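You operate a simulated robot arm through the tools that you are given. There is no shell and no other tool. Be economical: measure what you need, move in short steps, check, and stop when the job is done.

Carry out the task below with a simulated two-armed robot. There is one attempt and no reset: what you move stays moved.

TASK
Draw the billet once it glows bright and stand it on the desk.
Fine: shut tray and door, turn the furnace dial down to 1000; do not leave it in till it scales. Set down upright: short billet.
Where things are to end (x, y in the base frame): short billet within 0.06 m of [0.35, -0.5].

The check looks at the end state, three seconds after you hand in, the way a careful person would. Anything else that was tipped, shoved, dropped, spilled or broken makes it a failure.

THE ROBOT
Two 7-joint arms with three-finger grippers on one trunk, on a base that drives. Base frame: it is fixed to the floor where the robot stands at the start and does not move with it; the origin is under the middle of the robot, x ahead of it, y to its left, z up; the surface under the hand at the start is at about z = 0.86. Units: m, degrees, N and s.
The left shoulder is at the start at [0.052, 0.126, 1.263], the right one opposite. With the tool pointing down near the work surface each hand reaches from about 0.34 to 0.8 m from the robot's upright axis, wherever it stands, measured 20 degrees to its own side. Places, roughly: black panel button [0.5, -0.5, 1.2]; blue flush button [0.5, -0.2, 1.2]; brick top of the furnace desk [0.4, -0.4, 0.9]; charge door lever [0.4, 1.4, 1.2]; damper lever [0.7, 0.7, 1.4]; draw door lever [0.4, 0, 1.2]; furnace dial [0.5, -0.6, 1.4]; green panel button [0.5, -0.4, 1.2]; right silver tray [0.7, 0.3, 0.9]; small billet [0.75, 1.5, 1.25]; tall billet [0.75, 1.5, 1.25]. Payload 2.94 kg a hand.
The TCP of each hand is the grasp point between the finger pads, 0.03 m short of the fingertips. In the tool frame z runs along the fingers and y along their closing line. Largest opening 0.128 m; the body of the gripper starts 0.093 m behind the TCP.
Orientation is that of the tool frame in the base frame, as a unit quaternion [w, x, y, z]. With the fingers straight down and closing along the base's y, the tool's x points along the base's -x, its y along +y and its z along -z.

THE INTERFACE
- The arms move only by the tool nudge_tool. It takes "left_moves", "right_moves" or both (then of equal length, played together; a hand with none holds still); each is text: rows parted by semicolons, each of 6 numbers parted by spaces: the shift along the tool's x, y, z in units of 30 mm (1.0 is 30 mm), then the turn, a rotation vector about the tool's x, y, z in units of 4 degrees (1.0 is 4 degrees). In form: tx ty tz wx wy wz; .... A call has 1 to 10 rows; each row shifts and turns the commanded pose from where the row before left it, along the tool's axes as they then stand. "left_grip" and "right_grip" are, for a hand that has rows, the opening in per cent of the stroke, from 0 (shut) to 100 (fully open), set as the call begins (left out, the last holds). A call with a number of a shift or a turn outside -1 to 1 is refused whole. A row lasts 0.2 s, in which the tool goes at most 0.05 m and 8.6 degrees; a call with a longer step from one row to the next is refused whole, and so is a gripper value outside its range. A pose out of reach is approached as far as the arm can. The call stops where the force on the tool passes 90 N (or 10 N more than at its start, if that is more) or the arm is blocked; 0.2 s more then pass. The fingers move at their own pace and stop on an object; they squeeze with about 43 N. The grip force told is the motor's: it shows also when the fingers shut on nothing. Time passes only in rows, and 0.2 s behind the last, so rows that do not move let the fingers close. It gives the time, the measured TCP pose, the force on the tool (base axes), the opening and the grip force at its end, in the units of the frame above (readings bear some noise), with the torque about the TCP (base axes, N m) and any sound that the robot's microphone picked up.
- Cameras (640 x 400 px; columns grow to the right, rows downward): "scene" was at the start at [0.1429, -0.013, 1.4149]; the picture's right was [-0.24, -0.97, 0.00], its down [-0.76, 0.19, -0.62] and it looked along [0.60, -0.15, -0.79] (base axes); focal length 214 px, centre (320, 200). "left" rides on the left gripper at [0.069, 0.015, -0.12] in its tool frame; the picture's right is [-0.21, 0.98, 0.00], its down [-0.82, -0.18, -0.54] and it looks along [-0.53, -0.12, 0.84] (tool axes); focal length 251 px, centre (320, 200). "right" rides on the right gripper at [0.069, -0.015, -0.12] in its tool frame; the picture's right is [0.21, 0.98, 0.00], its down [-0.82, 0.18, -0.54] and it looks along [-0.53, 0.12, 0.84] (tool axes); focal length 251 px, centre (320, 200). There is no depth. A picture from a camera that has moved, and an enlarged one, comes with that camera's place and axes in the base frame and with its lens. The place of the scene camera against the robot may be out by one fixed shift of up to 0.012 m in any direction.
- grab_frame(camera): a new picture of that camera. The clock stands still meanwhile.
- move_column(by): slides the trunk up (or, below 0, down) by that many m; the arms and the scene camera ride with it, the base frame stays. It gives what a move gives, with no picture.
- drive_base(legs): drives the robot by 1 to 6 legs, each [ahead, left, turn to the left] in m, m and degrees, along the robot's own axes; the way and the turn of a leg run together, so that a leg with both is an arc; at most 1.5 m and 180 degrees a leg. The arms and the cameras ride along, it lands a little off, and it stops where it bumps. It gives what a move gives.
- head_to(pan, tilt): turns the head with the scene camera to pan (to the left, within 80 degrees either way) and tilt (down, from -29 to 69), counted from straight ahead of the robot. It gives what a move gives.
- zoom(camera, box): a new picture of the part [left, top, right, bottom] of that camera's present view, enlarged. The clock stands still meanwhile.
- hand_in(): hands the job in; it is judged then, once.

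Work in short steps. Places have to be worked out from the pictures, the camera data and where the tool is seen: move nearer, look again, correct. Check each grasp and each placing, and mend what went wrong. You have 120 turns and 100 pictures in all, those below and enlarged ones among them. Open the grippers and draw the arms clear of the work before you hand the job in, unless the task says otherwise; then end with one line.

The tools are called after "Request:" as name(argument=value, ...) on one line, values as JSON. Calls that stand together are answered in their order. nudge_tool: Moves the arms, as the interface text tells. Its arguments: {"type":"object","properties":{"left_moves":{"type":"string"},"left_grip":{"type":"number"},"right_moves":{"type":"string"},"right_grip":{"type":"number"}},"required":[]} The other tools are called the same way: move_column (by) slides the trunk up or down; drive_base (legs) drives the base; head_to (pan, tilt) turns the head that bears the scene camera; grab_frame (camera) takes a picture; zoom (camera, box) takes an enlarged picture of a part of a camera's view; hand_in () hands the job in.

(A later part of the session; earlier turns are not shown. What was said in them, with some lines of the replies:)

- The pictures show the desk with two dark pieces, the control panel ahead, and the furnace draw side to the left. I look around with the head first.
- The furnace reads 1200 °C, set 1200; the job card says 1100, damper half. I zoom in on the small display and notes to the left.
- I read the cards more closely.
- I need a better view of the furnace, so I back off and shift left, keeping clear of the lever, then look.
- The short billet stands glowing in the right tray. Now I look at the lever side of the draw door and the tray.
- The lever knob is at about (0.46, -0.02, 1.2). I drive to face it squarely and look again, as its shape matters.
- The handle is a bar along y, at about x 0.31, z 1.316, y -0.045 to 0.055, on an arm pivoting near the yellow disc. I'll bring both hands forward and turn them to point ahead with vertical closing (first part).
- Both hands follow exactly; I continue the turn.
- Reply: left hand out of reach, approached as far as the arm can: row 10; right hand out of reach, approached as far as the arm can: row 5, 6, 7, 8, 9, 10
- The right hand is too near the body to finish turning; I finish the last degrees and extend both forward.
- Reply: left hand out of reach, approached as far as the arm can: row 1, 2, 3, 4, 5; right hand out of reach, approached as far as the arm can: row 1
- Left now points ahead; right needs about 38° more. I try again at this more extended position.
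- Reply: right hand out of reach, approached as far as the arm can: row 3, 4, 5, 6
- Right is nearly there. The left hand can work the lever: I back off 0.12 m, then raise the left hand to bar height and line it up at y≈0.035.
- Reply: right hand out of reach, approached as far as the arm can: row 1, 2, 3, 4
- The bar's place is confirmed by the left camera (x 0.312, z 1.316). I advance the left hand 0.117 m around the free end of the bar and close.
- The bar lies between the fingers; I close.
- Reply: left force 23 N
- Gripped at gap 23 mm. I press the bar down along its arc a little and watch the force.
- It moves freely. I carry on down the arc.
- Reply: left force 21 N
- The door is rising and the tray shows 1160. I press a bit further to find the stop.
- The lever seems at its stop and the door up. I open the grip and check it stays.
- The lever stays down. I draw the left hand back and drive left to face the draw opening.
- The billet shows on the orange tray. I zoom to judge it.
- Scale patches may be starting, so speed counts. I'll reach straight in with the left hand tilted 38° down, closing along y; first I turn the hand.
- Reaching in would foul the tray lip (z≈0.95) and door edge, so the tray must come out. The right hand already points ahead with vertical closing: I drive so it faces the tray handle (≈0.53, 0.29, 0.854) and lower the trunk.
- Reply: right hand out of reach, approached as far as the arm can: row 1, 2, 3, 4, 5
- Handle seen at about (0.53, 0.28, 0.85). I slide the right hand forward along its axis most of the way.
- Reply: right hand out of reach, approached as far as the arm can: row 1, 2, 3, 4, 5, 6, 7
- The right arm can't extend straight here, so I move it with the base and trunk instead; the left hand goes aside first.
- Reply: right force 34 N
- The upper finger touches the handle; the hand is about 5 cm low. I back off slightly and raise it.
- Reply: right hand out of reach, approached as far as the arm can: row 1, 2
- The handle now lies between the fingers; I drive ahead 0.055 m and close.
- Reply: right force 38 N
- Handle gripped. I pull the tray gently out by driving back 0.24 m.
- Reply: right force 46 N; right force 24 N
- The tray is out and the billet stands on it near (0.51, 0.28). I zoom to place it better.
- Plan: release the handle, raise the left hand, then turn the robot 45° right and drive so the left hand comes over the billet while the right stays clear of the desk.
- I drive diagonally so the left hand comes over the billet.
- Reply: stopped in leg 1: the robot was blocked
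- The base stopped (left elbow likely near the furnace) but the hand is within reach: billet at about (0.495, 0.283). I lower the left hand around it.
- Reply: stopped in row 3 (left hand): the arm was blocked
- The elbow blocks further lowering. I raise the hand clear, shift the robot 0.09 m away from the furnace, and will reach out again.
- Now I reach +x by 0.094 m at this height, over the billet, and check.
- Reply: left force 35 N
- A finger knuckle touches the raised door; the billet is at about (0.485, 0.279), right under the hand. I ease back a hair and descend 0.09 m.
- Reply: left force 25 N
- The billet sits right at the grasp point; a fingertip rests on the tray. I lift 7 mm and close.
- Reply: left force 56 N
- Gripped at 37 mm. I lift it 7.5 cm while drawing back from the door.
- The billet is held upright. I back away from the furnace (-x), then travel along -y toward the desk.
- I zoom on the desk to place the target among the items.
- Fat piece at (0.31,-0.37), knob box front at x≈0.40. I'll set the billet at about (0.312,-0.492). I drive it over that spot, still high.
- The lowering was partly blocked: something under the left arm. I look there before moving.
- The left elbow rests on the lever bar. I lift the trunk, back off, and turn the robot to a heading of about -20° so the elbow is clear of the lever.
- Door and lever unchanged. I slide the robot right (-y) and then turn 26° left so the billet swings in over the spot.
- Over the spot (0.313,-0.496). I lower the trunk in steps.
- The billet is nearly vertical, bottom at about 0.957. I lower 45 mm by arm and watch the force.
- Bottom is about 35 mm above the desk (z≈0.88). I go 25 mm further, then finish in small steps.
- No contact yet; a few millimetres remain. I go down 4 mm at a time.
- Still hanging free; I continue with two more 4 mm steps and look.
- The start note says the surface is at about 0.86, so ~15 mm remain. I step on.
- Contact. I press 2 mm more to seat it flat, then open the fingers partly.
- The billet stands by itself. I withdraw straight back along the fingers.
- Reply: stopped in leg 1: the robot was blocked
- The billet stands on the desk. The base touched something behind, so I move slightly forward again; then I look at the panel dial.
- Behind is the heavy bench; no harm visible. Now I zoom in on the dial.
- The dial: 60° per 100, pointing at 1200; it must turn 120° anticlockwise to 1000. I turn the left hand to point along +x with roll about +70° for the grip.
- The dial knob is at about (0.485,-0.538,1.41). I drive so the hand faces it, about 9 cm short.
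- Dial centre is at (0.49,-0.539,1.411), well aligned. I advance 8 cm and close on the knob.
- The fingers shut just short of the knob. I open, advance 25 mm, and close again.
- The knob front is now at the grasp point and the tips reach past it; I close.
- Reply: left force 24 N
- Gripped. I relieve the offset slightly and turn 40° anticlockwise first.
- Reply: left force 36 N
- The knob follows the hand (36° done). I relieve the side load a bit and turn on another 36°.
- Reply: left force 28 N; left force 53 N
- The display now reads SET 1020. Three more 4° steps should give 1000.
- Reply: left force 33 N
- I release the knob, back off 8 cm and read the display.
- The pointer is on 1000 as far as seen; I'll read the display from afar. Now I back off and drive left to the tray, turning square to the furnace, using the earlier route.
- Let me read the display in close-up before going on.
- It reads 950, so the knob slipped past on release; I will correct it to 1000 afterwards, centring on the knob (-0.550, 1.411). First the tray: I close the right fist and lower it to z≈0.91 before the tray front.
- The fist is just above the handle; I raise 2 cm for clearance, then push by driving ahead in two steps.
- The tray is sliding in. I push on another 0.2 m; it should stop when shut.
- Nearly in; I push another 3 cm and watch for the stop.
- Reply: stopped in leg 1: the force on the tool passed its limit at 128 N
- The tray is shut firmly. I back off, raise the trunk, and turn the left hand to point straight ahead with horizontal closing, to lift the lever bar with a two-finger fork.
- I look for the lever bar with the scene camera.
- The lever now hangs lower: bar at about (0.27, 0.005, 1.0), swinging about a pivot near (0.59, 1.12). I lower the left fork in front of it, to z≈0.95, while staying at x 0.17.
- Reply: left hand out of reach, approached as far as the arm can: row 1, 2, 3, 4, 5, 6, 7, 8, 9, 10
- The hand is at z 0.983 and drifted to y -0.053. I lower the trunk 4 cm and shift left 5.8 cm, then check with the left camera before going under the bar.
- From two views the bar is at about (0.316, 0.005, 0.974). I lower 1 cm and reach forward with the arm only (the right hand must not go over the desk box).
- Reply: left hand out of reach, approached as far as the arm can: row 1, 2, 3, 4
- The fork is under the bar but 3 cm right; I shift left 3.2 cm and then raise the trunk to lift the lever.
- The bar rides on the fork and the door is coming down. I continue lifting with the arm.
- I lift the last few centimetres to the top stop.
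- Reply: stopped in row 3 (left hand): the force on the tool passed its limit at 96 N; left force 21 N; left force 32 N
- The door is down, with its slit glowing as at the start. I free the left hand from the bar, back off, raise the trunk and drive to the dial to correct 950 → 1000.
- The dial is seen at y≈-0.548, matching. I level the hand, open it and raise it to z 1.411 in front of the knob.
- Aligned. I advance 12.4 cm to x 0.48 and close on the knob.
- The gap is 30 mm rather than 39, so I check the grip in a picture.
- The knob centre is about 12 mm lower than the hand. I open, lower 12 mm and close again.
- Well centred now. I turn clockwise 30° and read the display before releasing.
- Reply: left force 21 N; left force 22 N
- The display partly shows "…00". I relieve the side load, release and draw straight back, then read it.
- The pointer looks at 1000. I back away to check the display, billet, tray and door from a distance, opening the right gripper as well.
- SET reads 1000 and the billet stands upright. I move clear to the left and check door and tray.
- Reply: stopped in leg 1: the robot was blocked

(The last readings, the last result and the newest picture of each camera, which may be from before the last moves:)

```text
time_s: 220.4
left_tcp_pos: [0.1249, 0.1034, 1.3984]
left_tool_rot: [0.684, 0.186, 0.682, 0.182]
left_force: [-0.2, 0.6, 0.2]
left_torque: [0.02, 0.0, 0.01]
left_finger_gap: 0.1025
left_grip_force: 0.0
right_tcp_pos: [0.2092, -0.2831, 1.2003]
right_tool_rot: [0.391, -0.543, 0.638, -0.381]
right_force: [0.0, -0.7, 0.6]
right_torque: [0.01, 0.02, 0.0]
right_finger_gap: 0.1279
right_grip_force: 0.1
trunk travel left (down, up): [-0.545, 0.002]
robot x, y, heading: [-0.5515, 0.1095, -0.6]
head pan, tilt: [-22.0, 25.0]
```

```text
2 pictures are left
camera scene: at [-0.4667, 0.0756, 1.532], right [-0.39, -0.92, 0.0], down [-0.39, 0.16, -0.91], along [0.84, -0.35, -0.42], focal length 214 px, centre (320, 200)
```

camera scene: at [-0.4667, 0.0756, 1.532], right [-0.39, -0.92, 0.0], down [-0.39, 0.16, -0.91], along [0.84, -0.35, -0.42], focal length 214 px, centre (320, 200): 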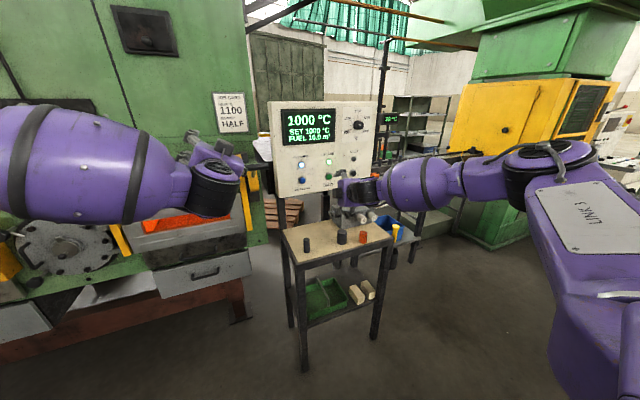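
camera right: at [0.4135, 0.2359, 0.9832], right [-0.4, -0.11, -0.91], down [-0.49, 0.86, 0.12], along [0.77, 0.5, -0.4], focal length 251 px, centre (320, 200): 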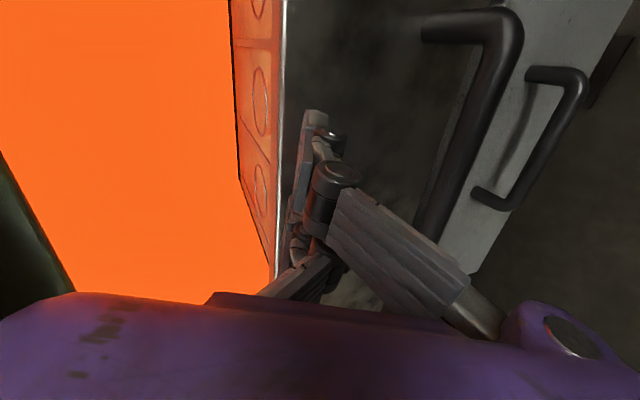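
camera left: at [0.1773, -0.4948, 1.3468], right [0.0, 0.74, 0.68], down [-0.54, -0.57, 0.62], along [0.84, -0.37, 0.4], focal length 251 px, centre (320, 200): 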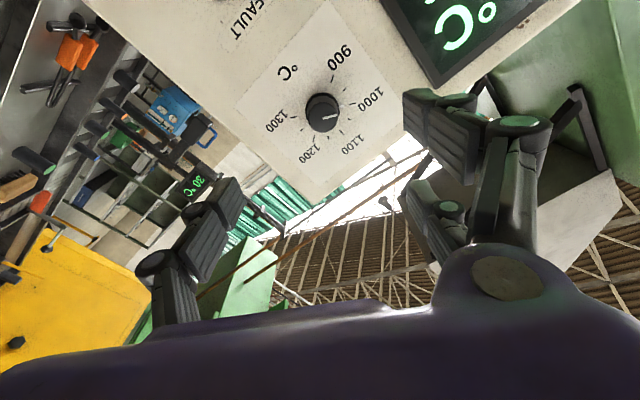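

The bench is right behind; I ease forward 2 cm, then go left and look at the door.

Request:
drive_base(legs=[[0.03, 0, 0], [0, 0.42, 0]])

Request:
head_to(pan=-20, tilt=28)

Request:
zoom(camera="scene", box=[150, 80, 470, 280])

```text
time_s: 225.1
left_tcp_pos: [0.1603, 0.5185, 1.399]
left_tool_rot: [0.684, 0.189, 0.681, 0.181]
left_force: [0.8, 0.6, 1.1]
left_torque: [-0.02, 0.0, 0.01]
left_finger_gap: 0.1024
left_grip_force: 0.1
right_tcp_pos: [0.2441, 0.1323, 1.1994]
right_tool_rot: [0.39, -0.542, 0.639, -0.382]
right_force: [-0.8, 0.2, -0.5]
right_torque: [0.01, -0.02, 0.03]
right_finger_gap: 0.1282
right_grip_force: 0.2
trunk travel left (down, up): [-0.545, 0.002]
robot x, y, heading: [-0.5135, 0.521, -1.0]
head pan, tilt: [-22.0, 25.0]
```

```text
time_s: 225.7
left_tcp_pos: [0.1603, 0.5195, 1.3975]
left_tool_rot: [0.684, 0.189, 0.681, 0.18]
left_force: [-0.4, 1.3, 0.1]
left_torque: [0.02, -0.03, 0.02]
left_finger_gap: 0.1022
left_grip_force: 0.0
right_tcp_pos: [0.244, 0.133, 1.1998]
right_tool_rot: [0.391, -0.541, 0.64, -0.381]
right_force: [0.0, 0.8, -0.3]
right_torque: [-0.03, 0.0, 0.04]
right_finger_gap: 0.128
right_grip_force: 0.0
trunk travel left (down, up): [-0.545, 0.002]
robot x, y, heading: [-0.5112, 0.5242, -0.7]
head pan, tilt: [-20.0, 28.0]
```

```text
2.00 times, centred on (310, 180) of scene
camera zoom: at [-0.4304, 0.4955, 1.5271], right [-0.36, -0.93, 0.0], down [-0.44, 0.17, -0.88], along [0.83, -0.31, -0.47], focal length 429 px, centre (340, 240)
```

zoom: 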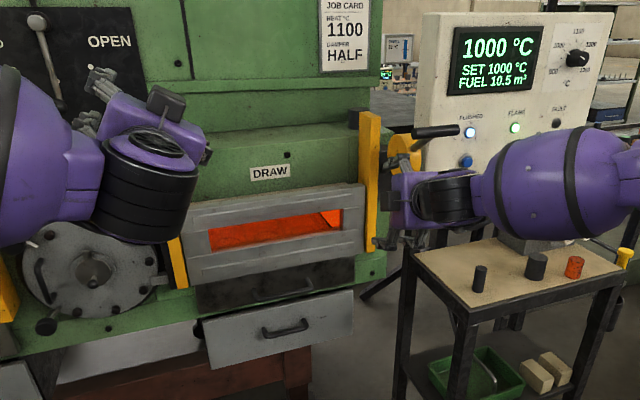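

Door and tray are shut, the dial set to 1000, the billet stands upright on the desk, and both grippers are open and clear. I hand in.

Request:
hand_in()

```text
The job is handed in.
```

I handed in with the short billet standing upright on the desk at about (0.313, -0.495), within 0.06 m of the target. The tray and door are shut and the furnace is set to 1000. However, dark patches that look like scale were already forming on the billet before I got it out, so the "do not leave it in till it scales" condition may count as missed.
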